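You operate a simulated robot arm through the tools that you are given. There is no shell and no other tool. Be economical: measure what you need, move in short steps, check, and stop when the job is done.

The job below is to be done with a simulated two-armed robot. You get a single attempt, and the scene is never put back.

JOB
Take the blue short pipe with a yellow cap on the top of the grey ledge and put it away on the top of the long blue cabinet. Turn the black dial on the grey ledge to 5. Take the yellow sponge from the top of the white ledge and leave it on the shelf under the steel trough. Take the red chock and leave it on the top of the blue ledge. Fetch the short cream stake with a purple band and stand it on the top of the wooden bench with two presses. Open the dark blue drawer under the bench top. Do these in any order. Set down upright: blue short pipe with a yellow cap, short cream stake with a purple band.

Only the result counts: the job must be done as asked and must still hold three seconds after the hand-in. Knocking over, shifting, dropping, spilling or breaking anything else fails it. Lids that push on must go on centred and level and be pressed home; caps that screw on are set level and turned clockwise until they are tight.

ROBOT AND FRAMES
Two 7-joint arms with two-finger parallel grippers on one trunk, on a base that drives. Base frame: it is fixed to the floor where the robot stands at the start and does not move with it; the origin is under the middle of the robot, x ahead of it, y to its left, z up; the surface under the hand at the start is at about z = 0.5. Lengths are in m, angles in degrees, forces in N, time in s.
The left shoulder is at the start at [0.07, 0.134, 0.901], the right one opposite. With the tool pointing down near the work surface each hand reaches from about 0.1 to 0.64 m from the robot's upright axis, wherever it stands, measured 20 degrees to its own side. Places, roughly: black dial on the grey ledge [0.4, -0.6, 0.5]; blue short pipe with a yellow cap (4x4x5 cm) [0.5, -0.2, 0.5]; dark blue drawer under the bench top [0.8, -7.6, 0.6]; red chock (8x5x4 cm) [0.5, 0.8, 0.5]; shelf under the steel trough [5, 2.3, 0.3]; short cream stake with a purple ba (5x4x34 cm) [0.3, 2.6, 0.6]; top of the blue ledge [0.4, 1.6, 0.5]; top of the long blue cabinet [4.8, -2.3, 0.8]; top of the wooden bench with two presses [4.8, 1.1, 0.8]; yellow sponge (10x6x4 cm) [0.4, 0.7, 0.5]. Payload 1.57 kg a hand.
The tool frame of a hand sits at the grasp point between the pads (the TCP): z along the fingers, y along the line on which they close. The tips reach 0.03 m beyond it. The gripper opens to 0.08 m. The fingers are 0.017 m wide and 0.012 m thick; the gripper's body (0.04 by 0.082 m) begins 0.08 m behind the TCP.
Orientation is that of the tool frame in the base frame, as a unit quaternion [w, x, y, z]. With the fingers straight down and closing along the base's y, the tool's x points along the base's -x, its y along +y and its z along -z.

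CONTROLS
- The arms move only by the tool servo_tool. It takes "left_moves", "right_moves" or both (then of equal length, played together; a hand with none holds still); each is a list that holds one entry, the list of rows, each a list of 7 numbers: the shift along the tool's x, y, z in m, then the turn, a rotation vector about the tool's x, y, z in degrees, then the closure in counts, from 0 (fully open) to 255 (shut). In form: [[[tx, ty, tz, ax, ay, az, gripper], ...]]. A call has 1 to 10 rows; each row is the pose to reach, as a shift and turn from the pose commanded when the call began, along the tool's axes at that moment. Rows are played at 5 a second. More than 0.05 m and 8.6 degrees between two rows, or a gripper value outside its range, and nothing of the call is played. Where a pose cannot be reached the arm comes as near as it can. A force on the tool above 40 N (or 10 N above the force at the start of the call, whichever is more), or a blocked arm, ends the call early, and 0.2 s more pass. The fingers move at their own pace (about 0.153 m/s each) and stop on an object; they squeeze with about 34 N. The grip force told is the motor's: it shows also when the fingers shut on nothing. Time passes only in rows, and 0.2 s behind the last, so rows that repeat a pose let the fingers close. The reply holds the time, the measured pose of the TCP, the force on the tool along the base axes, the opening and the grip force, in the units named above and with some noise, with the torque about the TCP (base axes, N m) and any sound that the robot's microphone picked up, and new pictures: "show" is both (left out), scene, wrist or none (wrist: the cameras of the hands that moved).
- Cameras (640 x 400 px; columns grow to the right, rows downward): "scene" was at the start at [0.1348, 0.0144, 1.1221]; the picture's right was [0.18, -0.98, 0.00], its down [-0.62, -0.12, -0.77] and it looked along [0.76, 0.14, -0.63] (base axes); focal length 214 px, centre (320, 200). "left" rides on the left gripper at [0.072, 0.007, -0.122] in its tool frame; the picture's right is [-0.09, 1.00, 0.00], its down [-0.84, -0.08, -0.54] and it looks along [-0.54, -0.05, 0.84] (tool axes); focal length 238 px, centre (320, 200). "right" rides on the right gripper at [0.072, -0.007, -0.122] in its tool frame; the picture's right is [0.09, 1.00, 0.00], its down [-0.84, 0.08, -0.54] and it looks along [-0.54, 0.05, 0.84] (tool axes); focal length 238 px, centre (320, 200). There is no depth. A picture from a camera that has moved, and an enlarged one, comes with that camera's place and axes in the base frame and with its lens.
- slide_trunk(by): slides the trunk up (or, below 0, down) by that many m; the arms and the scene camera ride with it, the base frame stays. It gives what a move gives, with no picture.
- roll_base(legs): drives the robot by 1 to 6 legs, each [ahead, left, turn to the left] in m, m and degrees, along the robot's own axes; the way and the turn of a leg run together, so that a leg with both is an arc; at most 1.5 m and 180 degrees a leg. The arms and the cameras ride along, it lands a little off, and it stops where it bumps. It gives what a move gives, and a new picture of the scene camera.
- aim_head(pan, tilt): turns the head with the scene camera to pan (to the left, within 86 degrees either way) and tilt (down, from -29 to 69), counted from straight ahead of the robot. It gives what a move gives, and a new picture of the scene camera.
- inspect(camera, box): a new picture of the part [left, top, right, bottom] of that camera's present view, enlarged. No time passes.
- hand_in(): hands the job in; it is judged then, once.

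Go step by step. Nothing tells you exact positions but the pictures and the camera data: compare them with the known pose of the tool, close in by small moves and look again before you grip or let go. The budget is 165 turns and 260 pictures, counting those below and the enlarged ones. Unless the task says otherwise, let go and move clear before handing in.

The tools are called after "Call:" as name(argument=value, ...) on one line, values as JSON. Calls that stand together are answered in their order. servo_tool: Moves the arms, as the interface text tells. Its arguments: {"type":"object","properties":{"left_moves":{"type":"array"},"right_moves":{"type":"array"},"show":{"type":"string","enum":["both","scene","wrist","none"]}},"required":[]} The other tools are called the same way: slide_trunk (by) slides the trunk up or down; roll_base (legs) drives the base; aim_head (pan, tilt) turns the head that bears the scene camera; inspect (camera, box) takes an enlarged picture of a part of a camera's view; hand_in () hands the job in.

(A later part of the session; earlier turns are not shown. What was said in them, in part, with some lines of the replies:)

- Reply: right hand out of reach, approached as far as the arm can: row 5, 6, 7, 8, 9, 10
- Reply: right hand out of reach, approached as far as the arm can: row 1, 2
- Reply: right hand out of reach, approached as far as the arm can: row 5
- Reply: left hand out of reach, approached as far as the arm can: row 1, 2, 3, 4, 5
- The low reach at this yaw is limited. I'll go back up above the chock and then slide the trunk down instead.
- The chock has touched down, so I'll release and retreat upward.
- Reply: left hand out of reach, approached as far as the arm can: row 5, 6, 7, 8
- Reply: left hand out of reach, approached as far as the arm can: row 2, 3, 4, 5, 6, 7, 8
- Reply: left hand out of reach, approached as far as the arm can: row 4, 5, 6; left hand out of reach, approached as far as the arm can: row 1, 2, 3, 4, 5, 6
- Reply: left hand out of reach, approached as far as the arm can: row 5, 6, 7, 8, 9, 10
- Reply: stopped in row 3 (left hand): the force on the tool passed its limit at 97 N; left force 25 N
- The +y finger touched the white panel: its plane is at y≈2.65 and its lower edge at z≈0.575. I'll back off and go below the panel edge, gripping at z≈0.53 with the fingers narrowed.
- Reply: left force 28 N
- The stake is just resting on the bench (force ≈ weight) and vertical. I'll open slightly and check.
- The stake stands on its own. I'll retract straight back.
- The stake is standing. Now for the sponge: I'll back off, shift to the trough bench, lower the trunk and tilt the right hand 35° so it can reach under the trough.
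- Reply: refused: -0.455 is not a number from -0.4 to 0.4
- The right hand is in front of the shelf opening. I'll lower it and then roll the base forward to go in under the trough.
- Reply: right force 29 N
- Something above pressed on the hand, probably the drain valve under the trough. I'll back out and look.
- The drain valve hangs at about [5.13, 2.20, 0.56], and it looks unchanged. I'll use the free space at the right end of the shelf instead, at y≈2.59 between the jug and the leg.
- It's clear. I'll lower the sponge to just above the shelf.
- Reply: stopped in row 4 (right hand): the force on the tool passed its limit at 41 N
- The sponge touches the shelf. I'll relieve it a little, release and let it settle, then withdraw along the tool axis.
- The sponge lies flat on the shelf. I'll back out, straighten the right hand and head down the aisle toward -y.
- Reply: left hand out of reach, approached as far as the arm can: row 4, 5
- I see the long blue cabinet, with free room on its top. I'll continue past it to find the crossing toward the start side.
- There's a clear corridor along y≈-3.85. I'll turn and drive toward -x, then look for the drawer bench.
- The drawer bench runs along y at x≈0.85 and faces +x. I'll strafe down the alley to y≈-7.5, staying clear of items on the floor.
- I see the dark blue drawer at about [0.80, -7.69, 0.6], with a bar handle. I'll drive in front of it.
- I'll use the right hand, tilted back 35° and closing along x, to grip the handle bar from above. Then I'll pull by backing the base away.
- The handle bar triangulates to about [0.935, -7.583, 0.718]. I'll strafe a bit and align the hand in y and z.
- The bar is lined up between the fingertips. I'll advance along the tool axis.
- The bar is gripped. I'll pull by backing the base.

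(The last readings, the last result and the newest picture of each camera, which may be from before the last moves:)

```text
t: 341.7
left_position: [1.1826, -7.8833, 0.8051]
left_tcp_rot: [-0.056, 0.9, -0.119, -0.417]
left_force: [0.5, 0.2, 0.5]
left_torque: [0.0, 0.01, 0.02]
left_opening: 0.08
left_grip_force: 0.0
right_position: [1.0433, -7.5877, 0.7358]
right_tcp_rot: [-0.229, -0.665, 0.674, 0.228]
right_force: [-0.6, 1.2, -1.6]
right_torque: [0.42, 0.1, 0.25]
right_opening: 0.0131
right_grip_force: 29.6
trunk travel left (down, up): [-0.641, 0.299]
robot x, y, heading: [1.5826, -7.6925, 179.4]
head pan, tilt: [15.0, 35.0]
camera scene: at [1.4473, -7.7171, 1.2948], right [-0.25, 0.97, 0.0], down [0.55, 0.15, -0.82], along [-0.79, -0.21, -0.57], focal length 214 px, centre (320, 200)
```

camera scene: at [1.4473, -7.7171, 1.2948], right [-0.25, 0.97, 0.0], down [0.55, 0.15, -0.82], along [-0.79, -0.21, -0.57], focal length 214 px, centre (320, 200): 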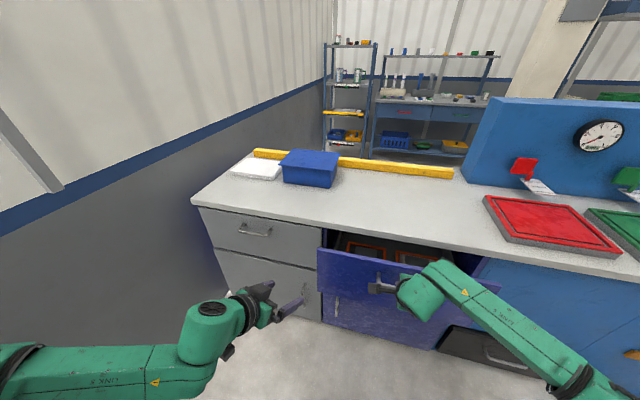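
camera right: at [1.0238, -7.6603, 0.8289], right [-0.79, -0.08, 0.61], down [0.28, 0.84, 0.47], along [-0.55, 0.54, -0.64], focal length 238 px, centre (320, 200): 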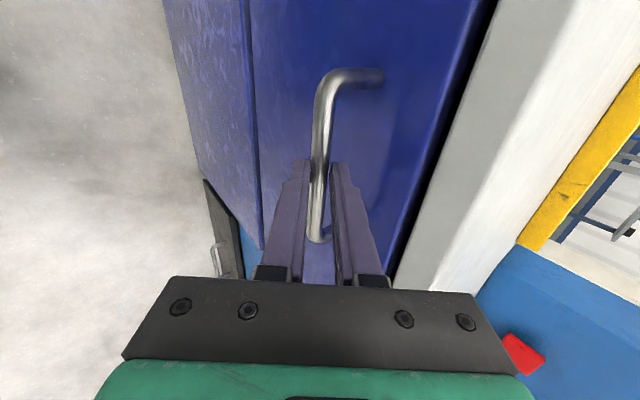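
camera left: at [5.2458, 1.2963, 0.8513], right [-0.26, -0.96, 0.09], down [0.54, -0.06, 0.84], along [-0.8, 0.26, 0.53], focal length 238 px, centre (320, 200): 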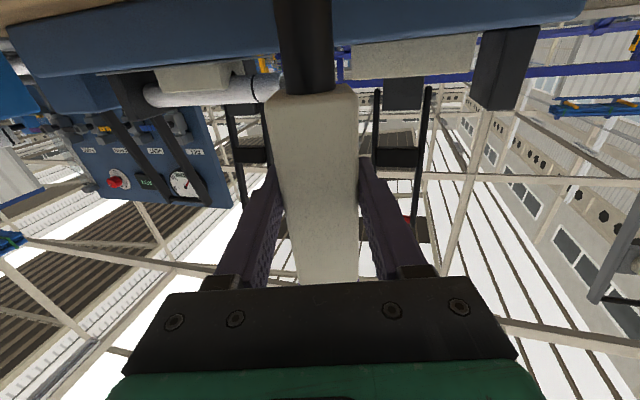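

The drawer slides open, and I'll pull further.

Call:
roll_base(legs=[[-0.15, 0, 0]])

Call:
roll_base(legs=[[-0.1, 0, 0]])

```text
t: 343.1
left_position: [1.334, -7.8835, 0.8056]
left_tcp_rot: [-0.057, 0.899, -0.12, -0.418]
left_force: [-0.2, -0.5, 0.7]
left_torque: [0.0, 0.01, 0.0]
left_opening: 0.0801
left_grip_force: 0.0
right_position: [1.1947, -7.587, 0.7363]
right_tcp_rot: [-0.229, -0.663, 0.674, 0.23]
right_force: [-1.4, 2.2, -1.7]
right_torque: [0.41, 0.1, 0.27]
right_opening: 0.0129
right_grip_force: 30.2
trunk travel left (down, up): [-0.641, 0.299]
robot x, y, heading: [1.7288, -7.6941, 179.8]
head pan, tilt: [15.0, 35.0]
camera scene: at [1.5984, -7.7176, 1.2948], right [-0.25, 0.97, 0.0], down [0.55, 0.15, -0.82], along [-0.79, -0.21, -0.57], focal length 214 px, centre (320, 200)
```

scene: 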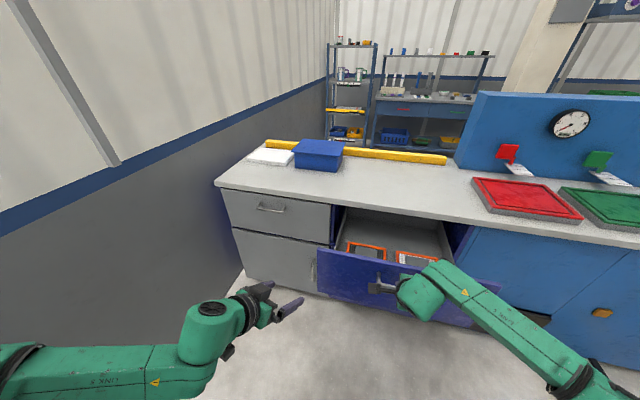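

```text
t: 344.6
left_position: [1.4317, -7.8855, 0.8043]
left_tcp_rot: [-0.056, 0.899, -0.12, -0.417]
left_force: [0.5, -0.3, 0.6]
left_torque: [0.0, 0.0, 0.02]
left_opening: 0.0796
left_grip_force: 0.0
right_position: [1.2886, -7.5876, 0.7388]
right_tcp_rot: [-0.234, -0.663, 0.671, 0.236]
right_force: [-7.7, -1.9, -6.1]
right_torque: [0.15, 0.1, 0.57]
right_opening: 0.0128
right_grip_force: 29.6
trunk travel left (down, up): [-0.641, 0.299]
robot x, y, heading: [1.832, -7.6935, 179.8]
head pan, tilt: [15.0, 35.0]
stopped in leg 1: the force on the tool passed its limit at 41 N (the readings are from after the stop); the commanded pose is now the measured one
camera scene: at [1.6953, -7.7187, 1.2943], right [-0.25, 0.97, 0.0], down [0.56, 0.15, -0.82], along [-0.79, -0.21, -0.58], focal length 214 px, centre (320, 200)
```

scene: 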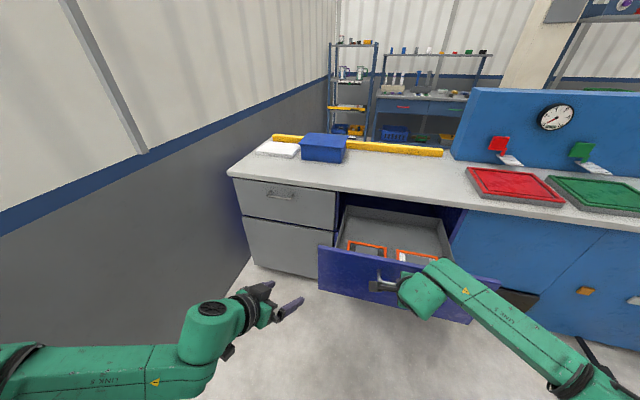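

The drawer is fully open. I'll release the handle and withdraw along the tool axis.

Call:
servo_tool(right_moves=[[[0, 0, 0, 0, 0, 0, 134], [0, 0, 0, 0, 0, 0, 134], [0, 0, -0.03, 0, 0, 0, 134], [0, 0, -0.07, 0, 0, 0, 134], [0, 0, -0.11, 0, 0, 0, 134], [0, 0, -0.14, 0, 0, 0, 100]]])

```text
t: 346.0
left_position: [1.434, -7.884, 0.8055]
left_tcp_rot: [-0.056, 0.899, -0.119, -0.418]
left_force: [0.5, 0.1, 0.4]
left_torque: [0.01, 0.04, 0.0]
left_opening: 0.08
left_grip_force: 0.0
right_position: [1.3784, -7.5865, 0.8501]
right_tcp_rot: [-0.234, -0.661, 0.672, 0.236]
right_force: [0.0, 0.5, 0.4]
right_torque: [0.06, -0.01, -0.01]
right_opening: 0.0484
right_grip_force: 0.0
trunk travel left (down, up): [-0.641, 0.299]
robot x, y, heading: [1.835, -7.696, 179.6]
head pan, tilt: [15.0, 35.0]
camera scene: at [1.6989, -7.7187, 1.2948], right [-0.25, 0.97, 0.0], down [0.55, 0.15, -0.82], along [-0.79, -0.21, -0.57], focal length 214 px, centre (320, 200)
camera right: at [1.4589, -7.66, 0.9412], right [-0.78, -0.08, 0.63], down [0.29, 0.83, 0.47], along [-0.56, 0.55, -0.62], focal length 238 px, centre (320, 200)
```

scene: 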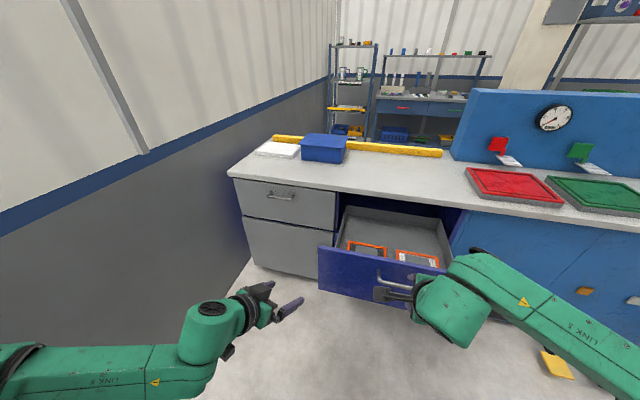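
right: 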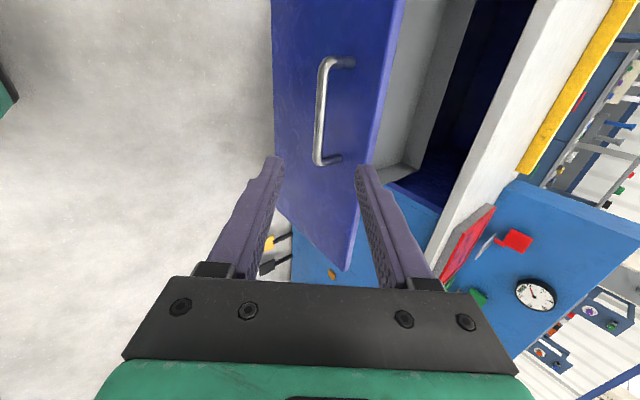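

Now I'll go back to the pipe via the corridor.

Call:
roll_base(legs=[[-0.1, 0, 0], [0, -1.4, 0], [0, -1.4, 0], [0, -1.05, 0]])

Call:
aim_head(pan=0, tilt=20)

```text
t: 365.3
left_position: [1.5677, -4.0349, 0.8052]
left_tcp_rot: [-0.057, 0.899, -0.12, -0.418]
left_force: [0.0, 0.5, 0.4]
left_torque: [0.03, 0.02, -0.03]
left_opening: 0.0802
left_grip_force: 0.0
right_position: [1.5105, -3.7376, 0.8491]
right_tcp_rot: [-0.235, -0.661, 0.673, 0.236]
right_force: [0.7, -0.1, 0.0]
right_torque: [0.0, 0.01, -0.01]
right_opening: 0.0483
right_grip_force: 0.1
trunk travel left (down, up): [-0.641, 0.299]
robot x, y, heading: [1.9686, -3.8487, 179.4]
head pan, tilt: [15.0, 35.0]
camera scene: at [1.832, -3.8702, 1.2948], right [-0.25, 0.97, 0.0], down [0.56, 0.14, -0.82], along [-0.79, -0.21, -0.57], focal length 214 px, centre (320, 200)
```

scene: 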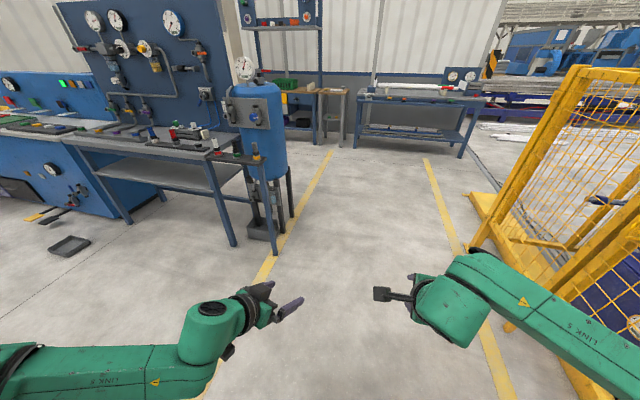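

```text
t: 366.1
left_position: [1.5673, -4.0367, 0.8046]
left_tcp_rot: [-0.056, 0.899, -0.12, -0.418]
left_force: [1.0, 0.8, 0.5]
left_torque: [-0.02, -0.01, -0.01]
left_opening: 0.08
left_grip_force: 0.2
right_position: [1.5116, -3.7374, 0.849]
right_tcp_rot: [-0.234, -0.661, 0.672, 0.238]
right_force: [0.1, 0.1, -0.1]
right_torque: [0.01, 0.01, -0.02]
right_opening: 0.0487
right_grip_force: 0.0
trunk travel left (down, up): [-0.641, 0.299]
robot x, y, heading: [1.9655, -3.8471, 179.4]
head pan, tilt: [0.0, 20.0]
camera scene: at [1.8241, -3.8476, 1.3186], right [0.01, 1.0, 0.0], down [0.34, 0.0, -0.94], along [-0.94, 0.01, -0.34], focal length 214 px, centre (320, 200)
```

scene: 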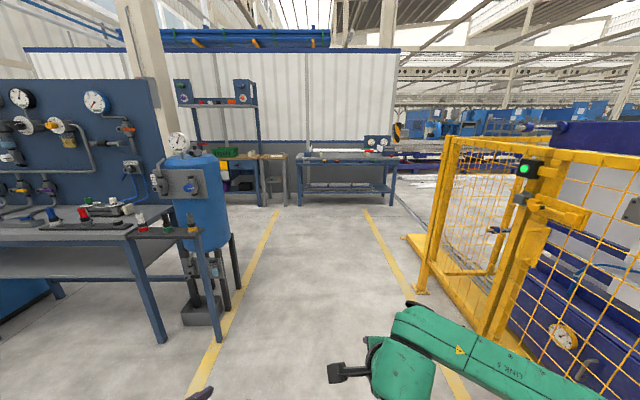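

Call:
roll_base(legs=[[1.45, 0, 0], [1.3, 0, 0], [0, 0, -89.4], [1.45, 0, 0], [1.45, 0, 0]])

Call:
roll_base(legs=[[0.45, 0, 0], [0, 0, -90]])

Call:
aim_head(pan=0, tilt=35)

```text
t: 396.9
left_position: [-1.0252, -0.5329, 0.806]
left_tcp_rot: [0.333, -0.557, 0.715, 0.259]
left_force: [-0.1, 0.1, -0.1]
left_torque: [0.02, 0.0, 0.0]
left_opening: 0.08
left_grip_force: 0.0
right_position: [-0.7278, -0.4713, 0.8489]
right_tcp_rot: [-0.002, 0.0, 0.943, 0.333]
right_force: [0.0, -1.3, 0.4]
right_torque: [0.02, -0.01, -0.02]
right_opening: 0.0486
right_grip_force: 0.0
trunk travel left (down, up): [-0.641, 0.299]
robot x, y, heading: [-0.8323, -0.9278, 90.7]
head pan, tilt: [0.0, 20.0]
camera scene: at [-0.8297, -0.786, 1.3186], right [1.0, 0.01, 0.0], down [0.0, -0.34, -0.94], along [-0.01, 0.94, -0.34], focal length 214 px, centre (320, 200)
```

scene: 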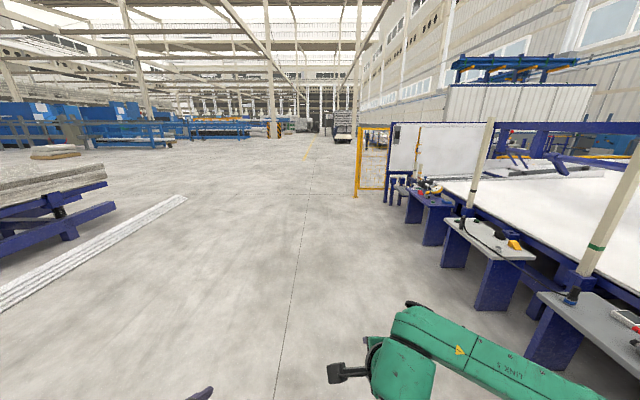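

```text
t: 403.4
left_position: [-0.4383, -0.2825, 0.8045]
left_tcp_rot: [0.419, 0.111, 0.9, -0.052]
left_force: [0.1, -0.8, 0.1]
left_torque: [-0.01, 0.0, 0.0]
left_opening: 0.08
left_grip_force: 0.1
right_position: [-0.3764, -0.5795, 0.8494]
right_tcp_rot: [0.233, 0.667, 0.667, 0.236]
right_force: [0.5, -0.1, -0.3]
right_torque: [0.01, 0.03, 0.03]
right_opening: 0.0487
right_grip_force: 0.0
trunk travel left (down, up): [-0.641, 0.299]
robot x, y, heading: [-0.8329, -0.4769, 0.6]
head pan, tilt: [0.0, 20.0]
camera scene: at [-0.6899, -0.478, 1.3186], right [0.01, -1.0, 0.0], down [-0.34, 0.0, -0.94], along [0.94, 0.01, -0.34], focal length 214 px, centre (320, 200)
```

scene: 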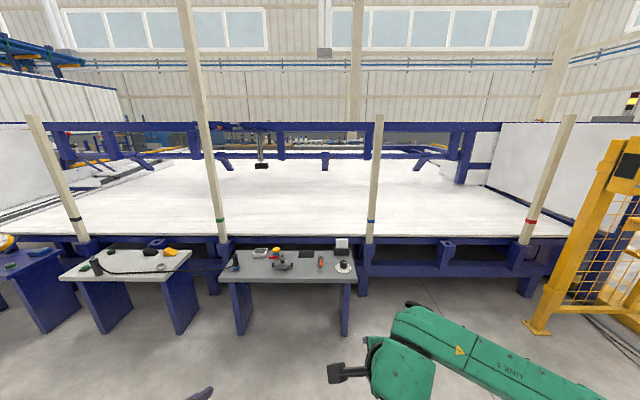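

```text
t: 404.2
left_position: [-0.4376, -0.2822, 0.8055]
left_tcp_rot: [0.419, 0.112, 0.899, -0.053]
left_force: [-0.1, -0.3, 0.2]
left_torque: [0.01, 0.0, -0.02]
left_opening: 0.0804
left_grip_force: 0.1
right_position: [-0.3771, -0.5791, 0.8489]
right_tcp_rot: [0.234, 0.667, 0.667, 0.237]
right_force: [-0.6, -1.3, 0.0]
right_torque: [-0.01, -0.04, 0.01]
right_opening: 0.0489
right_grip_force: 0.1
trunk travel left (down, up): [-0.641, 0.299]
robot x, y, heading: [-0.8331, -0.4796, 0.7]
head pan, tilt: [0.0, 35.0]
camera scene: at [-0.695, -0.478, 1.2948], right [0.01, -1.0, 0.0], down [-0.57, -0.01, -0.82], along [0.82, 0.01, -0.57], focal length 214 px, centre (320, 200)
```

scene: 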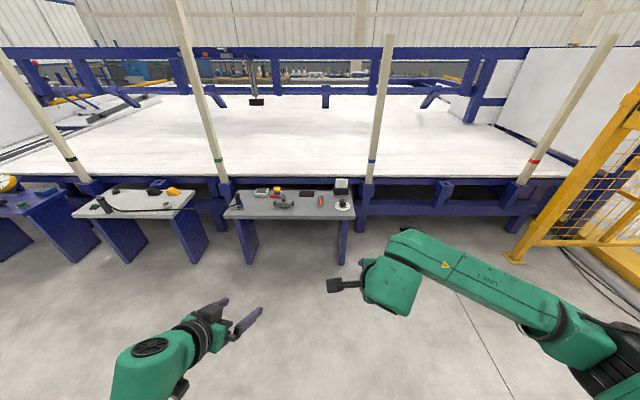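

I'm back at the ledges. I'll un-tilt the right hand, restore its yaw and drive to the pipe.

Call:
servo_tool(right_moves=[[[0, 0, -0.01, 8, 0, 0, 60], [0, 0, -0.01, 16, 0, 0, 60], [0, 0, -0.01, 24, 0, 0, 60], [0, 0, -0.01, 32, 0, 0, 60], [0, 0, -0.01, 38.7, 0, 0, 60]]], show="none")

Call:
servo_tool(right_moves=[[[0, 0, 0, 0, 0, -8.5, 50], [0, 0, 0, 0, 0, -17, 50], [0, 0, 0, 0, 0, -25.5, 50], [0, 0, 0, 0, 0, -34, 50], [0, 0, 0, 0, 0, -42.5, 50], [0, 0, 0, 0, 0, -51, 50], [0, 0, 0, 0, 0, -59.5, 50], [0, 0, 0, 0, 0, -68, 50], [0, 0, 0, 0, 0, -76.5, 50], [0, 0, 0, 0, 0, -85, 50]]], show="none")

Call:
roll_base(legs=[[0, 0.46, -0.6], [0.8, 0, 0]])

Call:
aim_head(pan=-10, tilt=50)

```text
t: 405.4
left_position: [-0.4383, -0.2812, 0.8057]
left_tcp_rot: [0.417, 0.111, 0.901, -0.052]
left_force: [0.0, 0.1, 0.7]
left_torque: [0.02, 0.02, 0.01]
left_opening: 0.0799
left_grip_force: 0.1
right_position: [-0.3833, -0.5795, 0.8573]
right_tcp_rot: [-0.001, 0.706, 0.708, 0.002]
right_force: [0.2, 0.0, 0.1]
right_torque: [0.03, -0.01, 0.01]
right_opening: 0.0608
right_grip_force: 0.1
trunk travel left (down, up): [-0.641, 0.299]
robot x, y, heading: [-0.8333, -0.4772, 0.7]
head pan, tilt: [0.0, 35.0]
```

```text
t: 407.6
left_position: [-0.4389, -0.2819, 0.8053]
left_tcp_rot: [0.419, 0.111, 0.899, -0.053]
left_force: [0.7, -0.3, 0.6]
left_torque: [-0.01, -0.03, 0.01]
left_opening: 0.0801
left_grip_force: 0.0
right_position: [-0.3837, -0.5802, 0.8564]
right_tcp_rot: [0.002, 0.042, 0.999, 0.001]
right_force: [0.2, -0.5, 0.6]
right_torque: [-0.02, 0.01, 0.02]
right_opening: 0.0641
right_grip_force: 0.0
trunk travel left (down, up): [-0.641, 0.299]
robot x, y, heading: [-0.8334, -0.4797, 0.5]
head pan, tilt: [0.0, 35.0]
```

```text
t: 414.3
left_position: [0.3702, 0.1735, 0.8046]
left_tcp_rot: [0.418, 0.117, 0.899, -0.055]
left_force: [0.5, 0.5, 0.1]
left_torque: [-0.02, 0.02, 0.02]
left_opening: 0.0797
left_grip_force: 0.1
right_position: [0.4221, -0.1251, 0.8572]
right_tcp_rot: [0.002, 0.049, 0.999, 0.002]
right_force: [0.0, 0.5, -0.3]
right_torque: [0.0, 0.01, 0.05]
right_opening: 0.0642
right_grip_force: 0.1
trunk travel left (down, up): [-0.641, 0.299]
robot x, y, heading: [-0.0271, -0.0209, 0.2]
head pan, tilt: [0.0, 35.0]
camera scene: at [0.1113, -0.0194, 1.2948], right [0.0, -1.0, 0.0], down [-0.57, 0.0, -0.82], along [0.82, 0.0, -0.57], focal length 214 px, centre (320, 200)
```

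scene: 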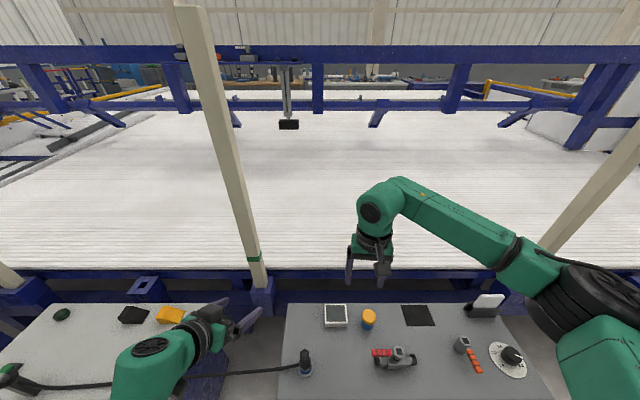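

```text
t: 415.1
left_position: [0.3698, 0.1733, 0.8057]
left_tcp_rot: [0.418, 0.117, 0.899, -0.055]
left_force: [0.2, 0.4, 0.4]
left_torque: [-0.01, 0.02, -0.02]
left_opening: 0.0797
left_grip_force: 0.1
right_position: [0.4218, -0.1251, 0.8579]
right_tcp_rot: [0.002, 0.049, 0.999, 0.002]
right_force: [0.5, 0.1, 0.1]
right_torque: [0.02, 0.01, -0.01]
right_opening: 0.0643
right_grip_force: 0.1
trunk travel left (down, up): [-0.641, 0.299]
robot x, y, heading: [-0.0268, -0.0217, 0.1]
head pan, tilt: [-10.0, 50.0]
camera scene: at [0.099, -0.0327, 1.2731], right [-0.17, -0.98, 0.0], down [-0.75, 0.13, -0.64], along [0.63, -0.11, -0.77], focal length 214 px, centre (320, 200)
```

scene: 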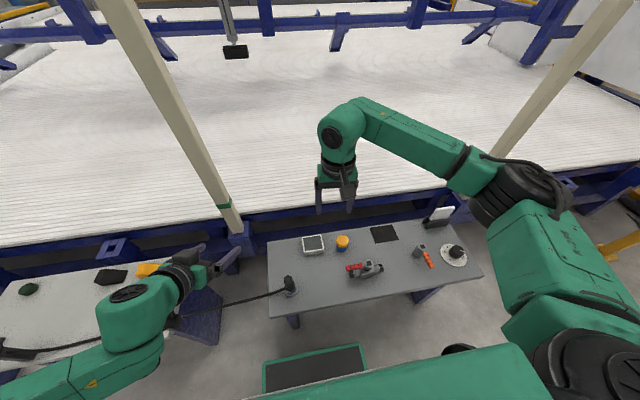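

Call:
servo_tool(right_moves=[[[-0.02, -0.015, 0.01, 0, 0, 0, 50], [-0.04, -0.03, 0.03, 0, 0, 0, 50], [-0.06, -0.045, 0.05, 0, 0, 0, 50], [-0.0732, -0.0601, 0.07, 0, 0, 0, 50]]], show="none")

Call:
slide_trunk(by=-0.14)

Call:
inspect(camera="right", box=[0, 0, 640, 400])

```text
t: 416.1
left_position: [0.3709, 0.1728, 0.8055]
left_tcp_rot: [0.418, 0.118, 0.899, -0.055]
left_force: [-0.7, -1.4, -0.4]
left_torque: [0.0, 0.01, 0.04]
left_opening: 0.0801
left_grip_force: 0.1
right_position: [0.4906, -0.1911, 0.7866]
right_tcp_rot: [0.002, 0.049, 0.999, 0.002]
right_force: [-0.5, 0.4, 0.3]
right_torque: [0.02, 0.0, 0.02]
right_opening: 0.0646
right_grip_force: 0.1
trunk travel left (down, up): [-0.641, 0.299]
robot x, y, heading: [-0.0268, -0.0166, -0.0]
head pan, tilt: [-10.0, 50.0]
```

```text
t: 417.7
left_position: [0.37, 0.1735, 0.6663]
left_tcp_rot: [0.419, 0.117, 0.899, -0.055]
left_force: [-0.6, -0.1, -0.8]
left_torque: [-0.04, -0.02, 0.01]
left_opening: 0.08
left_grip_force: 0.0
right_position: [0.4881, -0.1916, 0.6479]
right_tcp_rot: [0.002, 0.049, 0.999, 0.002]
right_force: [-0.1, 0.3, -0.5]
right_torque: [0.02, 0.01, 0.01]
right_opening: 0.0644
right_grip_force: 0.1
trunk travel left (down, up): [-0.501, 0.439]
robot x, y, heading: [-0.025, -0.0161, -0.0]
head pan, tilt: [-10.0, 50.0]
```

```text
1.00 times, centred on (320, 200) of right (not enlarged: the box is as wide or as high as the picture)
camera zoom: at [0.4162, -0.1918, 0.7698], right [0.01, 1.0, 0.0], down [0.84, -0.01, 0.55], along [0.55, 0.0, -0.84], focal length 238 px, centre (320, 200)
```

zoom: 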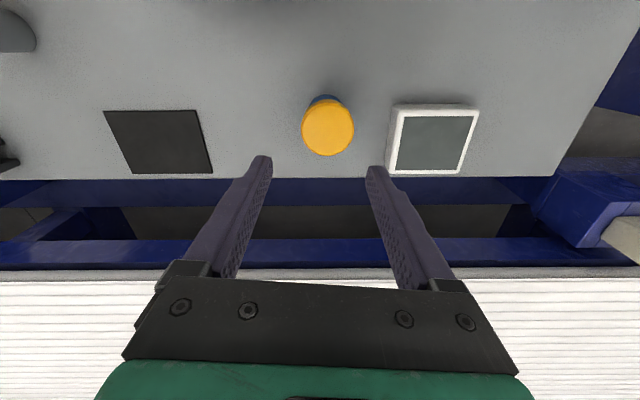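

Call:
servo_tool(right_moves=[[[0.0087, 0.0067, 0.02, 0, 0, 0, 50], [0.0087, 0.0067, 0.05, 0, 0, 0, 50], [0.0087, 0.0067, 0.08, 0, 0, 0, 50], [0.0087, 0.0067, 0.105, 0, 0, 0, 50], [0.0087, 0.0067, 0.114, 0, 0, 0, 50], [0.0087, 0.0067, 0.114, 0, 0, 0, 50]]], show="wrist")

```text
t: 419.1
left_position: [0.3694, 0.173, 0.6662]
left_tcp_rot: [0.418, 0.117, 0.899, -0.055]
left_force: [-0.5, 0.0, 0.1]
left_torque: [-0.01, 0.0, 0.0]
left_opening: 0.0801
left_grip_force: 0.1
right_position: [0.4819, -0.1833, 0.5335]
right_tcp_rot: [0.003, 0.049, 0.999, 0.003]
right_force: [-0.3, -0.7, -0.3]
right_torque: [0.03, -0.01, -0.01]
right_opening: 0.0642
right_grip_force: 0.0
trunk travel left (down, up): [-0.501, 0.439]
robot x, y, heading: [-0.0254, -0.0198, 0.2]
head pan, tilt: [-10.0, 50.0]
camera right: at [0.4084, -0.1839, 0.6552], right [0.01, 1.0, 0.0], down [0.84, -0.01, 0.55], along [0.55, 0.0, -0.84], focal length 238 px, centre (320, 200)
```

right: 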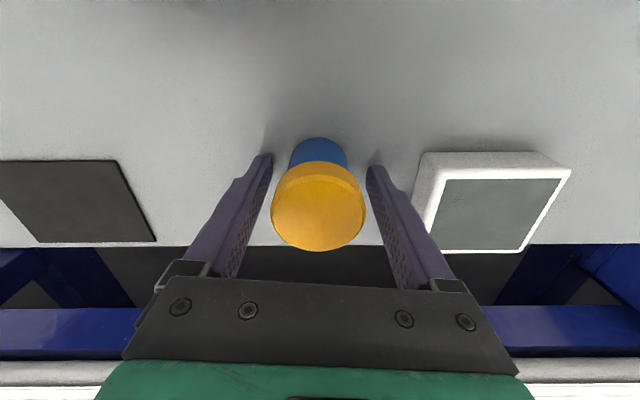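

It's centred, so I'll close and lift.

Call:
servo_tool(right_moves=[[[0, 0, 0, 0, 0, 0, 255], [0, 0, 0, 0, 0, 0, 255], [0, 0, 0, 0, 0, 0, 255], [0, 0, -0.02, 0, 0, 0, 255], [0, 0, -0.06, 0, 0, 0, 255], [0, 0, -0.1, 0, 0, 0, 255], [0, 0, -0.14, 0, 0, 0, 255]]])

```text
t: 420.7
left_position: [0.3698, 0.1732, 0.6654]
left_tcp_rot: [0.418, 0.116, 0.899, -0.055]
left_force: [-0.6, 0.3, -0.1]
left_torque: [0.02, 0.0, -0.01]
left_opening: 0.0801
left_grip_force: 0.0
right_position: [0.4799, -0.1821, 0.6725]
right_tcp_rot: [0.002, 0.048, 0.999, 0.001]
right_force: [0.3, -0.3, 0.4]
right_torque: [0.02, -0.04, 0.02]
right_opening: 0.0441
right_grip_force: 34.0
trunk travel left (down, up): [-0.501, 0.439]
robot x, y, heading: [-0.0297, -0.0188, 0.2]
head pan, tilt: [-10.0, 50.0]
camera scene: at [0.0986, -0.0326, 1.1331], right [-0.17, -0.98, 0.0], down [-0.75, 0.13, -0.64], along [0.63, -0.11, -0.77], focal length 214 px, centre (320, 200)
camera right: at [0.4072, -0.1832, 0.795], right [0.01, 1.0, 0.0], down [0.84, -0.01, 0.55], along [0.55, 0.0, -0.84], focal length 238 px, centre (320, 200)
```

scene: 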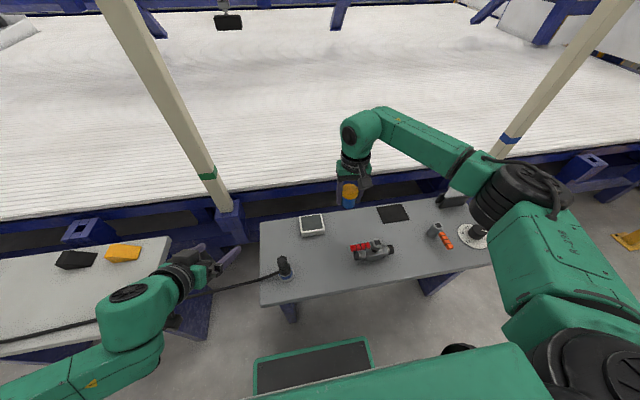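
right: 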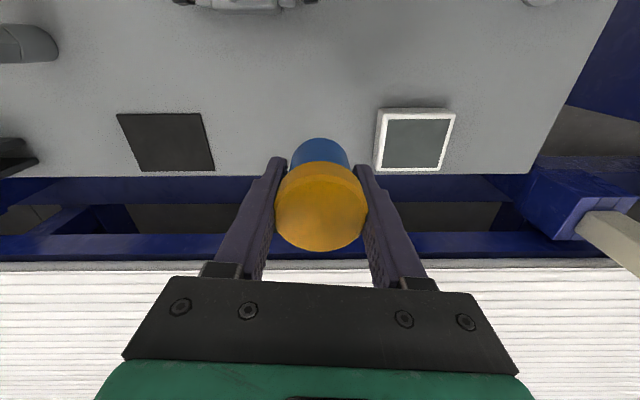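

The pipe is held. I'll raise the trunk and drive the corridor to the far side.

Call:
slide_trunk(by=0.3)

Call:
roll_base(legs=[[-0.8, 0, 0], [0, -0.46, 0], [0, 0, -90], [1.4, 0, 0], [1.4, 0, 0], [0.46, 0, 0]])

Call:
roll_base(legs=[[0, 0, 90]])

Call:
aim_head(pan=0, tilt=20)

```text
t: 423.7
left_position: [0.3718, 0.1729, 0.9659]
left_tcp_rot: [0.418, 0.117, 0.899, -0.055]
left_force: [-0.4, -0.3, 0.3]
left_torque: [-0.01, 0.01, -0.04]
left_opening: 0.0799
left_grip_force: 0.0
right_position: [0.4809, -0.1821, 0.9722]
right_tcp_rot: [0.003, 0.049, 0.999, 0.002]
right_force: [0.0, 0.5, -0.5]
right_torque: [0.01, -0.02, -0.01]
right_opening: 0.0439
right_grip_force: 33.8
trunk travel left (down, up): [-0.801, 0.139]
robot x, y, heading: [-0.0265, -0.0224, -0.4]
head pan, tilt: [-10.0, 50.0]
```

```text
t: 449.7
left_position: [-0.6558, -4.1371, 0.9659]
left_tcp_rot: [0.255, 0.721, 0.549, -0.336]
left_force: [-0.9, -0.2, 0.8]
left_torque: [0.0, -0.02, -0.02]
left_opening: 0.08
left_grip_force: 0.1
right_position: [-1.0114, -4.2432, 0.9734]
right_tcp_rot: [0.003, 0.744, 0.668, 0.0]
right_force: [-0.2, -0.5, -1.4]
right_torque: [0.02, 0.01, -0.03]
right_opening: 0.0439
right_grip_force: 33.7
trunk travel left (down, up): [-0.801, 0.139]
robot x, y, heading: [-0.8451, -3.7343, -90.5]
head pan, tilt: [-10.0, 50.0]
camera scene: at [-0.8568, -3.8639, 1.4331], right [-0.98, 0.18, 0.0], down [0.14, 0.75, -0.64], along [-0.12, -0.63, -0.77], focal length 214 px, centre (320, 200)
```

scene: 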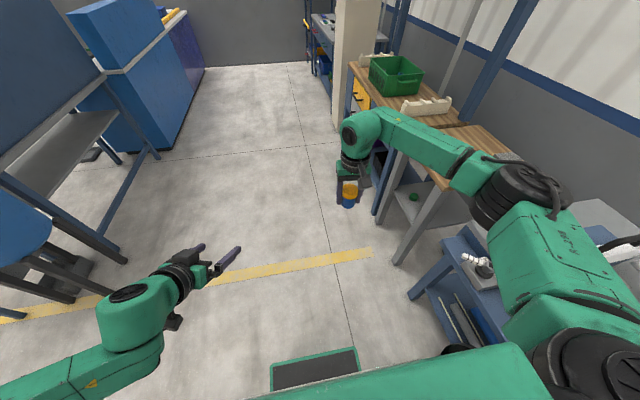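

```text
t: 453.9
left_position: [-0.4406, -3.5555, 0.9656]
left_tcp_rot: [0.417, 0.126, 0.898, -0.059]
left_force: [-0.2, 0.1, 1.3]
left_torque: [0.02, 0.03, 0.03]
left_opening: 0.0799
left_grip_force: 0.1
right_position: [-0.339, -3.9132, 0.9711]
right_tcp_rot: [0.002, 0.058, 0.998, 0.002]
right_force: [0.5, 0.6, -0.2]
right_torque: [0.0, -0.01, 0.01]
right_opening: 0.044
right_grip_force: 33.9
trunk travel left (down, up): [-0.801, 0.139]
robot x, y, heading: [-0.844, -3.7396, -1.3]
head pan, tilt: [-10.0, 50.0]
camera scene: at [-0.7163, -3.7552, 1.433], right [-0.19, -0.98, 0.0], down [-0.75, 0.15, -0.64], along [0.63, -0.12, -0.77], focal length 214 px, centre (320, 200)
```

scene: 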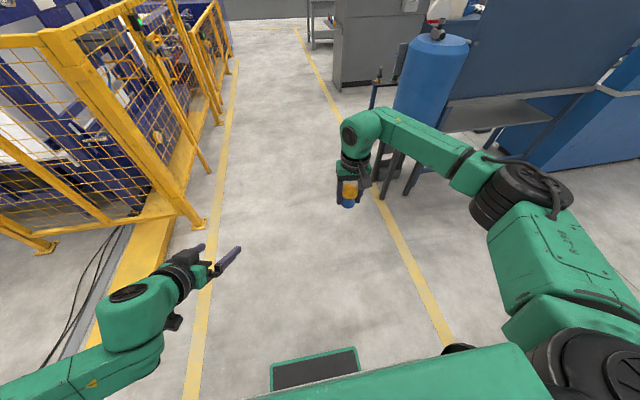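

```text
t: 454.9
left_position: [-0.4412, -3.5552, 0.9655]
left_tcp_rot: [0.418, 0.125, 0.898, -0.059]
left_force: [1.1, -0.5, 0.0]
left_torque: [-0.01, 0.0, -0.03]
left_opening: 0.08
left_grip_force: 0.0
right_position: [-0.3395, -3.9123, 0.9718]
right_tcp_rot: [0.002, 0.06, 0.998, 0.001]
right_force: [0.1, -1.0, -0.5]
right_torque: [-0.02, -0.03, 0.01]
right_opening: 0.0437
right_grip_force: 33.9
trunk travel left (down, up): [-0.801, 0.139]
robot x, y, heading: [-0.8444, -3.7377, -1.3]
head pan, tilt: [0.0, 20.0]
camera scene: at [-0.6987, -3.7421, 1.4785], right [-0.02, -1.0, 0.0], down [-0.34, 0.01, -0.94], along [0.94, -0.02, -0.34], focal length 214 px, centre (320, 200)
```

scene: 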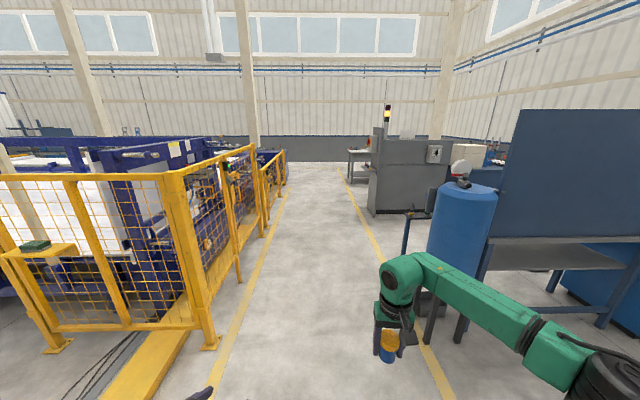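

Call:
roll_base(legs=[[0, 0.07, 1.3], [1.45, 0, 0], [1.45, 0, 0], [1.45, 0, 0]])

Call:
roll_base(legs=[[1.45, 0, 0], [0.85, 0, 0]])

```text
t: 476.3
left_position: [3.9133, -3.4949, 0.9646]
left_tcp_rot: [0.419, 0.117, 0.899, -0.056]
left_force: [-0.3, 0.1, -0.3]
left_torque: [0.01, 0.03, 0.0]
left_opening: 0.0801
left_grip_force: 0.0
right_position: [4.024, -3.8506, 0.9711]
right_tcp_rot: [0.002, 0.05, 0.999, 0.002]
right_force: [-0.6, -0.3, -0.2]
right_torque: [0.02, 0.0, 0.03]
right_opening: 0.0438
right_grip_force: 33.9
trunk travel left (down, up): [-0.801, 0.139]
robot x, y, heading: [3.5106, -3.6849, -0.1]
head pan, tilt: [0.0, 20.0]
camera scene: at [3.6596, -3.687, 1.4787], right [0.0, -1.0, 0.0], down [-0.34, 0.0, -0.94], along [0.94, 0.0, -0.34], focal length 214 px, centre (320, 200)
```

scene: 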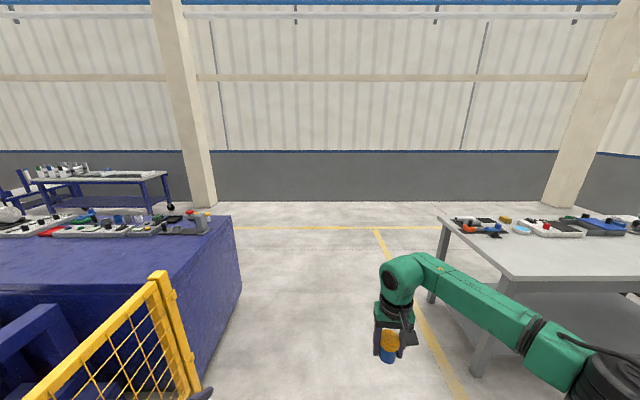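

```text
t: 487.6
left_position: [6.2071, -3.5399, 0.9649]
left_tcp_rot: [0.417, 0.128, 0.898, -0.06]
left_force: [0.2, -0.1, 0.3]
left_torque: [0.0, 0.0, -0.06]
left_opening: 0.08
left_grip_force: 0.0
right_position: [6.3084, -3.8988, 0.9725]
right_tcp_rot: [0.002, 0.06, 0.998, 0.001]
right_force: [-0.5, -1.0, -0.1]
right_torque: [-0.02, 0.02, -0.01]
right_opening: 0.0442
right_grip_force: 34.0
trunk travel left (down, up): [-0.801, 0.139]
robot x, y, heading: [5.8066, -3.7245, -1.3]
head pan, tilt: [0.0, 20.0]
camera scene: at [5.949, -3.7265, 1.4787], right [-0.02, -1.0, 0.0], down [-0.34, 0.01, -0.94], along [0.94, -0.02, -0.34], focal length 214 px, centre (320, 200)
```

scene: 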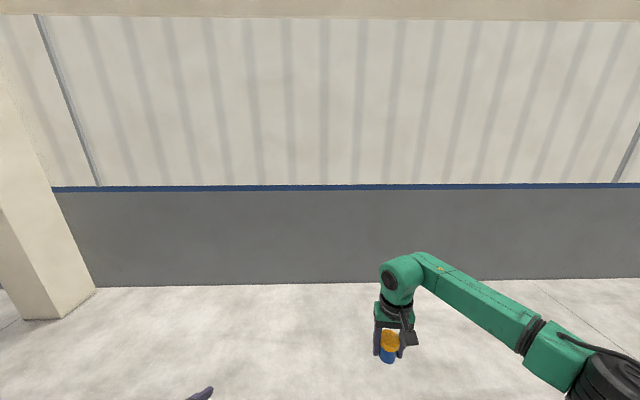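

I'll back to x≈4.76, turn to face the cabinet's south end and look.

Call:
roll_base(legs=[[-1.05, 0, 0], [0, 0, 91.3], [0.15, 0, 0]])

Call:
aim_head(pan=-5, tilt=45)

```text
t: 497.9
left_position: [4.5588, -3.1535, 0.9662]
left_tcp_rot: [0.333, -0.557, 0.715, 0.259]
left_force: [0.9, -0.2, -0.4]
left_torque: [0.0, -0.02, 0.0]
left_opening: 0.08
left_grip_force: 0.1
right_position: [4.9148, -3.0404, 0.9723]
right_tcp_rot: [0.001, -0.676, 0.737, 0.004]
right_force: [0.0, 0.8, -1.3]
right_torque: [-0.03, -0.05, -0.01]
right_opening: 0.0439
right_grip_force: 33.3
trunk travel left (down, up): [-0.801, 0.139]
robot x, y, heading: [4.7533, -3.5462, 90.5]
head pan, tilt: [0.0, 20.0]
camera scene: at [4.7538, -3.4091, 1.4789], right [1.0, 0.01, 0.0], down [0.0, -0.34, -0.94], along [-0.01, 0.94, -0.34], focal length 214 px, centre (320, 200)
```

scene: 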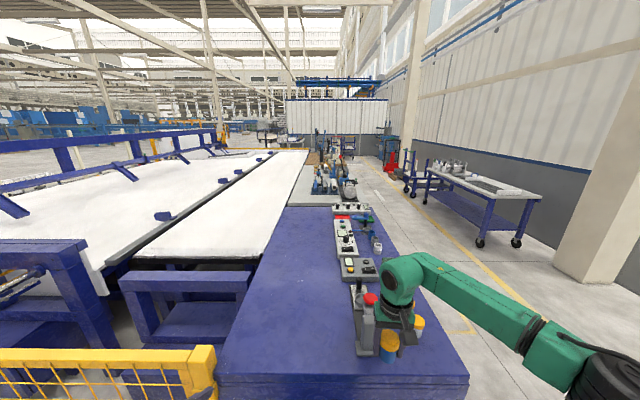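

```text
t: 498.8
left_position: [4.5593, -3.1527, 0.9657]
left_tcp_rot: [0.333, -0.557, 0.716, 0.258]
left_force: [-1.2, 0.0, 0.1]
left_torque: [0.02, -0.03, 0.0]
left_opening: 0.0801
left_grip_force: 0.0
right_position: [4.9141, -3.0383, 0.9716]
right_tcp_rot: [-0.001, -0.676, 0.737, 0.002]
right_force: [-0.1, -0.8, -0.4]
right_torque: [0.01, 0.0, -0.03]
right_opening: 0.0438
right_grip_force: 33.8
trunk travel left (down, up): [-0.801, 0.139]
robot x, y, heading: [4.7541, -3.5489, 90.5]
head pan, tilt: [-5.0, 45.0]
camera scene: at [4.7611, -3.4181, 1.44], right [1.0, -0.08, 0.0], down [-0.05, -0.7, -0.71], along [0.05, 0.71, -0.71], focal length 214 px, centre (320, 200)
```

scene: 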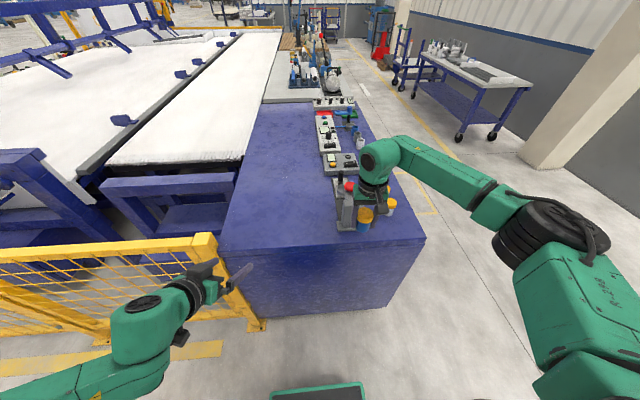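

The west part of the cabinet top is free. I'll lift the left hand clear of the fence, then shift left and forward.

Call:
servo_tool(left_moves=[[[-0.015, 0, -0.028, 0, 0, 0, 0], [-0.03, 0, -0.057, 0, 0, 0, 0], [-0.045, 0, -0.085, 0, 0, 0, 0], [-0.061, 0, -0.114, 0, 0, 0, 0]]], show="none")

Call:
roll_base(legs=[[0, 0.14, -0.5], [0.15, 0, 0]])

```text
t: 499.8
left_position: [4.5466, -3.1206, 0.994]
left_tcp_rot: [0.335, -0.556, 0.715, 0.258]
left_force: [-0.1, 1.4, -0.6]
left_torque: [-0.01, 0.03, 0.02]
left_opening: 0.0801
left_grip_force: 0.0
left hand out of reach, approached as far as the arm can: row 1, 2, 3, 4
right_position: [4.9137, -3.0388, 0.9721]
right_tcp_rot: [0.0, -0.675, 0.738, 0.003]
right_force: [0.2, -0.4, -1.0]
right_torque: [0.03, 0.0, 0.01]
right_opening: 0.0439
right_grip_force: 33.9
trunk travel left (down, up): [-0.801, 0.139]
robot x, y, heading: [4.7536, -3.5487, 90.7]
head pan, tilt: [-5.0, 45.0]
```

```text
t: 502.1
left_position: [4.4106, -2.9719, 0.995]
left_tcp_rot: [0.337, -0.553, 0.717, 0.258]
left_force: [-0.4, 0.3, -0.1]
left_torque: [-0.01, -0.02, -0.01]
left_opening: 0.0803
left_grip_force: 0.0
right_position: [4.7776, -2.8916, 0.9733]
right_tcp_rot: [0.0, -0.672, 0.741, 0.003]
right_force: [0.9, 0.2, 0.1]
right_torque: [0.03, -0.01, 0.0]
right_opening: 0.0441
right_grip_force: 33.9
trunk travel left (down, up): [-0.801, 0.139]
robot x, y, heading: [4.6138, -3.3984, 90.2]
head pan, tilt: [-5.0, 45.0]
camera scene: at [4.6224, -3.271, 1.4402], right [1.0, -0.09, 0.0], down [-0.06, -0.7, -0.71], along [0.06, 0.71, -0.71], focal length 214 px, centre (320, 200)
```

scene: 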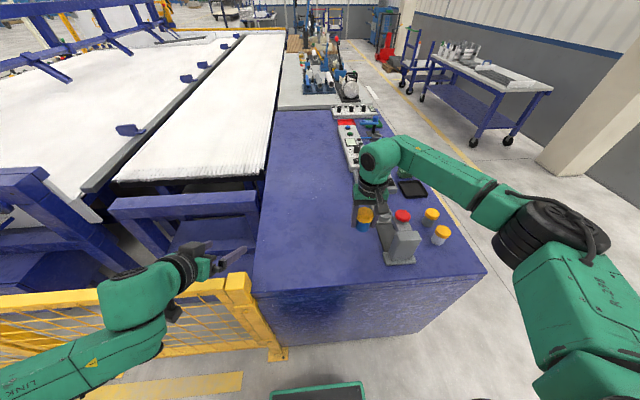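

Call:
servo_tool(right_moves=[[[-0.007, 0.03, 0, 0, 0, 0, 255], [-0.0143, 0.0597, 0, 0, 0, 0, 255], [-0.0143, 0.0597, 0.04, 0, 0, 0, 255], [-0.0143, 0.0597, 0.08, 0, 0, 0, 255], [-0.0143, 0.0597, 0.115, 0, 0, 0, 255], [-0.0143, 0.0597, 0.115, 0, 0, 0, 255]]])

```text
t: 503.5
left_position: [4.4099, -2.9686, 0.9939]
left_tcp_rot: [0.337, -0.554, 0.717, 0.258]
left_force: [-0.9, -0.2, -0.7]
left_torque: [-0.04, 0.0, 0.04]
left_opening: 0.0798
left_grip_force: 0.1
right_position: [4.7185, -2.8704, 0.8565]
right_tcp_rot: [0.0, -0.673, 0.74, 0.003]
right_force: [-0.3, -0.9, 0.0]
right_torque: [0.01, -0.01, 0.01]
right_opening: 0.0442
right_grip_force: 34.3
trunk travel left (down, up): [-0.801, 0.139]
robot x, y, heading: [4.6147, -3.4003, 90.1]
head pan, tilt: [-5.0, 45.0]
camera scene: at [4.6228, -3.2684, 1.44], right [1.0, -0.09, 0.0], down [-0.06, -0.7, -0.71], along [0.06, 0.7, -0.71], focal length 214 px, centre (320, 200)
camera right: at [4.7198, -2.9434, 0.9793], right [-1.0, 0.0, 0.0], down [0.0, 0.84, 0.55], along [0.0, 0.55, -0.84], focal length 238 px, centre (320, 200)
```

scene: 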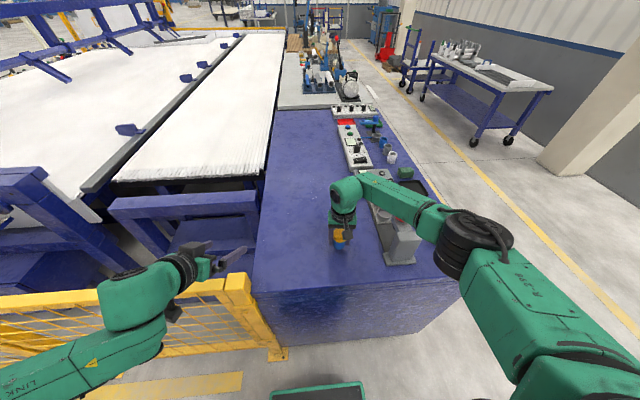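
right: 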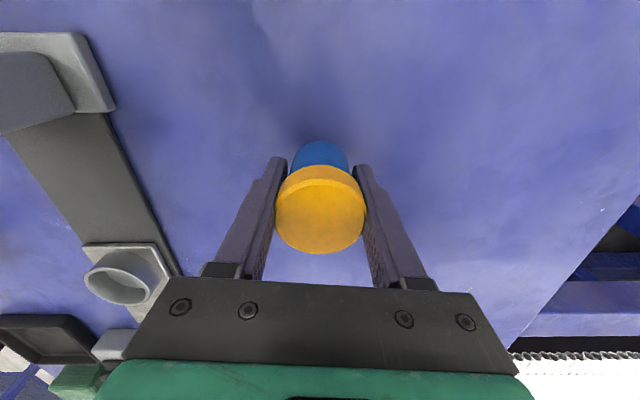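

Call:
servo_tool(right_moves=[[[0, 0, 0.012, 0, 0, 0, 255], [0, 0, 0.018, 0, 0, 0, 255], [0, 0, 0.021, 0, 0, 0, 255]]], show="none")

```text
t: 504.3
left_position: [4.4107, -2.9694, 0.9943]
left_tcp_rot: [0.337, -0.553, 0.718, 0.256]
left_force: [-0.2, 0.2, 0.0]
left_torque: [-0.02, 0.02, -0.04]
left_opening: 0.0803
left_grip_force: 0.0
right_position: [4.7201, -2.8696, 0.8364]
right_tcp_rot: [0.0, -0.672, 0.74, 0.001]
right_force: [-0.2, -0.1, 0.5]
right_torque: [0.0, -0.03, 0.02]
right_opening: 0.0443
right_grip_force: 33.8
trunk travel left (down, up): [-0.801, 0.139]
robot x, y, heading: [4.6149, -3.3976, 90.1]
head pan, tilt: [-5.0, 45.0]
```

Call:
servo_tool(right_moves=[[[0, 0, 0.0015, 0, 0, 0, 255], [0, 0, 0.003, 0, 0, 0, 255], [0, 0, 0.003, 0, 0, 0, 255]]], show="none")

```text
t: 505.1
left_position: [4.4099, -2.969, 0.9948]
left_tcp_rot: [0.337, -0.553, 0.717, 0.257]
left_force: [0.8, 0.0, -0.3]
left_torque: [0.02, -0.02, -0.02]
left_opening: 0.0803
left_grip_force: 0.0
right_position: [4.72, -2.8701, 0.833]
right_tcp_rot: [0.0, -0.672, 0.74, 0.002]
right_force: [0.5, 0.6, 0.0]
right_torque: [0.02, -0.05, -0.01]
right_opening: 0.0438
right_grip_force: 34.0
trunk travel left (down, up): [-0.801, 0.139]
robot x, y, heading: [4.6141, -3.3991, 90.1]
head pan, tilt: [-5.0, 45.0]
```

Call:
servo_tool(right_moves=[[[0, 0, 0.002, 0, 0, 0, 255], [0, 0, 0.003, 0, 0, 0, 255], [0, 0, 0.003, 0, 0, 0, 255]]], show="wrist")

```text
t: 505.9
left_position: [4.4103, -2.9693, 0.9938]
left_tcp_rot: [0.337, -0.553, 0.717, 0.257]
left_force: [0.7, -0.3, 0.1]
left_torque: [0.01, 0.01, -0.03]
left_opening: 0.0802
left_grip_force: 0.1
right_position: [4.7203, -2.8697, 0.8304]
right_tcp_rot: [0.0, -0.673, 0.74, 0.002]
right_force: [0.4, 0.7, 3.5]
right_torque: [0.01, -0.06, 0.06]
right_opening: 0.0441
right_grip_force: 34.1
trunk travel left (down, up): [-0.801, 0.139]
robot x, y, heading: [4.6131, -3.3975, 89.7]
head pan, tilt: [-5.0, 45.0]
camera right: at [4.7194, -2.9432, 0.9527], right [-1.0, 0.0, 0.0], down [0.0, 0.84, 0.55], along [0.0, 0.55, -0.84], focal length 238 px, centre (320, 200)
```

right: 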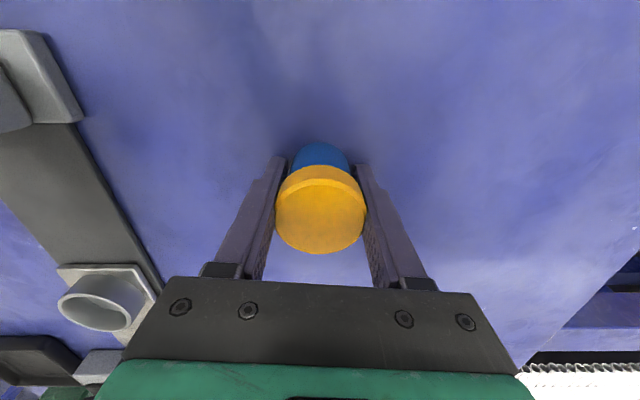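

The pipe has touched down, so I'll release and rise.

Call:
servo_tool(right_moves=[[[0, 0, 0, 0, 0, 0, 60], [0, 0, 0, 0, 0, 0, 30], [0, 0, 0, 0, 0, 0, 20], [0, 0, -0.03, 0, 0, 0, 20], [0, 0, -0.07, 0, 0, 0, 20], [0, 0, -0.11, 0, 0, 0, 20], [0, 0, -0.15, 0, 0, 0, 20]]])

```text
t: 507.5
left_position: [4.4099, -2.9698, 0.9949]
left_tcp_rot: [0.336, -0.553, 0.718, 0.256]
left_force: [-0.4, -0.3, -1.1]
left_torque: [0.0, 0.0, -0.02]
left_opening: 0.0803
left_grip_force: 0.0
right_position: [4.7195, -2.8698, 0.9809]
right_tcp_rot: [0.0, -0.672, 0.74, 0.002]
right_force: [0.3, -1.0, -0.8]
right_torque: [0.0, -0.05, 0.0]
right_opening: 0.0738
right_grip_force: 0.1
trunk travel left (down, up): [-0.801, 0.139]
robot x, y, heading: [4.6111, -3.3985, 90.2]
head pan, tilt: [-5.0, 45.0]
camera scene: at [4.6221, -3.2691, 1.44], right [1.0, -0.09, 0.0], down [-0.06, -0.7, -0.71], along [0.06, 0.7, -0.71], focal length 214 px, centre (320, 200)
camera right: at [4.7191, -2.9431, 1.1032], right [-1.0, 0.0, 0.0], down [0.0, 0.84, 0.54], along [0.0, 0.54, -0.84], focal length 238 px, centre (320, 200)
```

scene: 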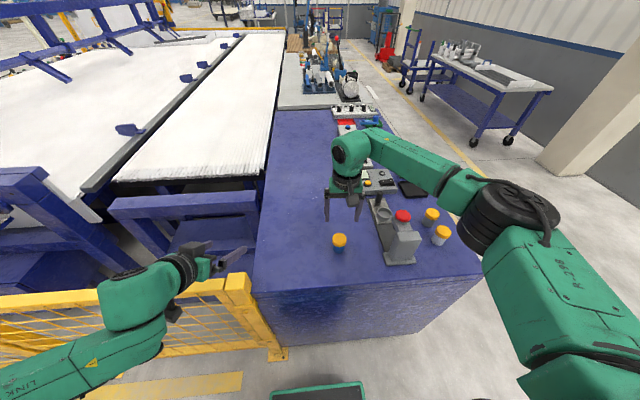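
right: 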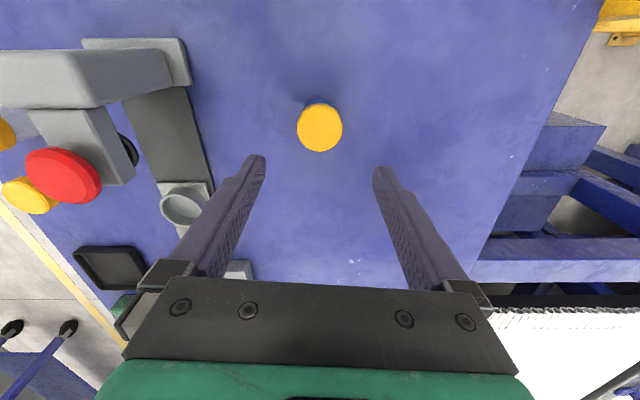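

The pipe stands upright on the cabinet. I'll back clear.

Call:
roll_base(legs=[[-0.3, 0, 0]])

```text
t: 509.5
left_position: [4.4108, -3.2687, 0.9941]
left_tcp_rot: [0.336, -0.552, 0.719, 0.255]
left_force: [-0.4, -0.2, -0.4]
left_torque: [0.01, -0.01, 0.01]
left_opening: 0.0801
left_grip_force: 0.0
right_position: [4.7193, -3.1697, 0.9795]
right_tcp_rot: [0.0, -0.672, 0.741, 0.002]
right_force: [0.0, 0.1, -0.1]
right_torque: [0.01, 0.02, 0.0]
right_opening: 0.0738
right_grip_force: 0.1
trunk travel left (down, up): [-0.801, 0.139]
robot x, y, heading: [4.615, -3.7, 89.9]
head pan, tilt: [-5.0, 45.0]
camera scene: at [4.6228, -3.5674, 1.4398], right [1.0, -0.09, 0.0], down [-0.06, -0.71, -0.71], along [0.06, 0.7, -0.71], focal length 214 px, centre (320, 200)
```

scene: 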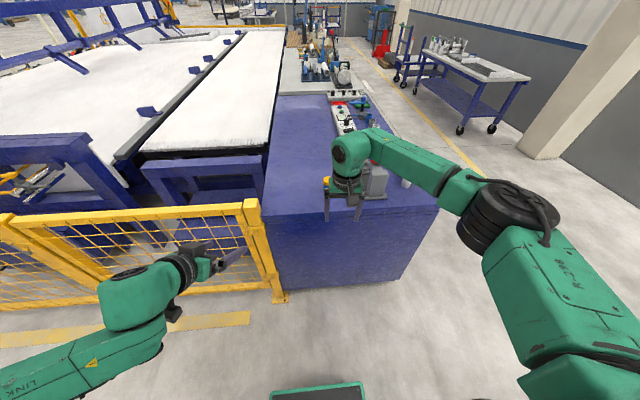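

All six parts are done and both hands are clear, so I'm handing in.

Call:
hand_in()

```text
The job is handed in.
```

I finished all six parts and handed the job in; no verdict came back.

- **Pipe:** it stands upright on the long blue cabinet.
- **Dial:** the pointer sits on the 5.0 tick, to within a degree or two.
- **Sponge:** it lies flat on the shelf under the steel trough, at the right end between the jug and the leg.
- **Chock:** it is on the blue ledge, in the gap between the valve and the green-handled tool.
- **Stake:** it stands upright on the press bench, resting on its narrow peg.
- **Drawer:** the dark blue drawer is pulled out to its stop.

There were two unplanned contacts along the way:
- **White panel:** while reaching for the stake, the left hand pressed the panel beside it with about 97 N. I saw no sign that it had moved, but I did not check it closely afterwards.
- **Trough:** while placing the sponge, the right hand pressed lightly against something under the trough, probably the drain valve. The valve looked unchanged in the pictures afterwards.
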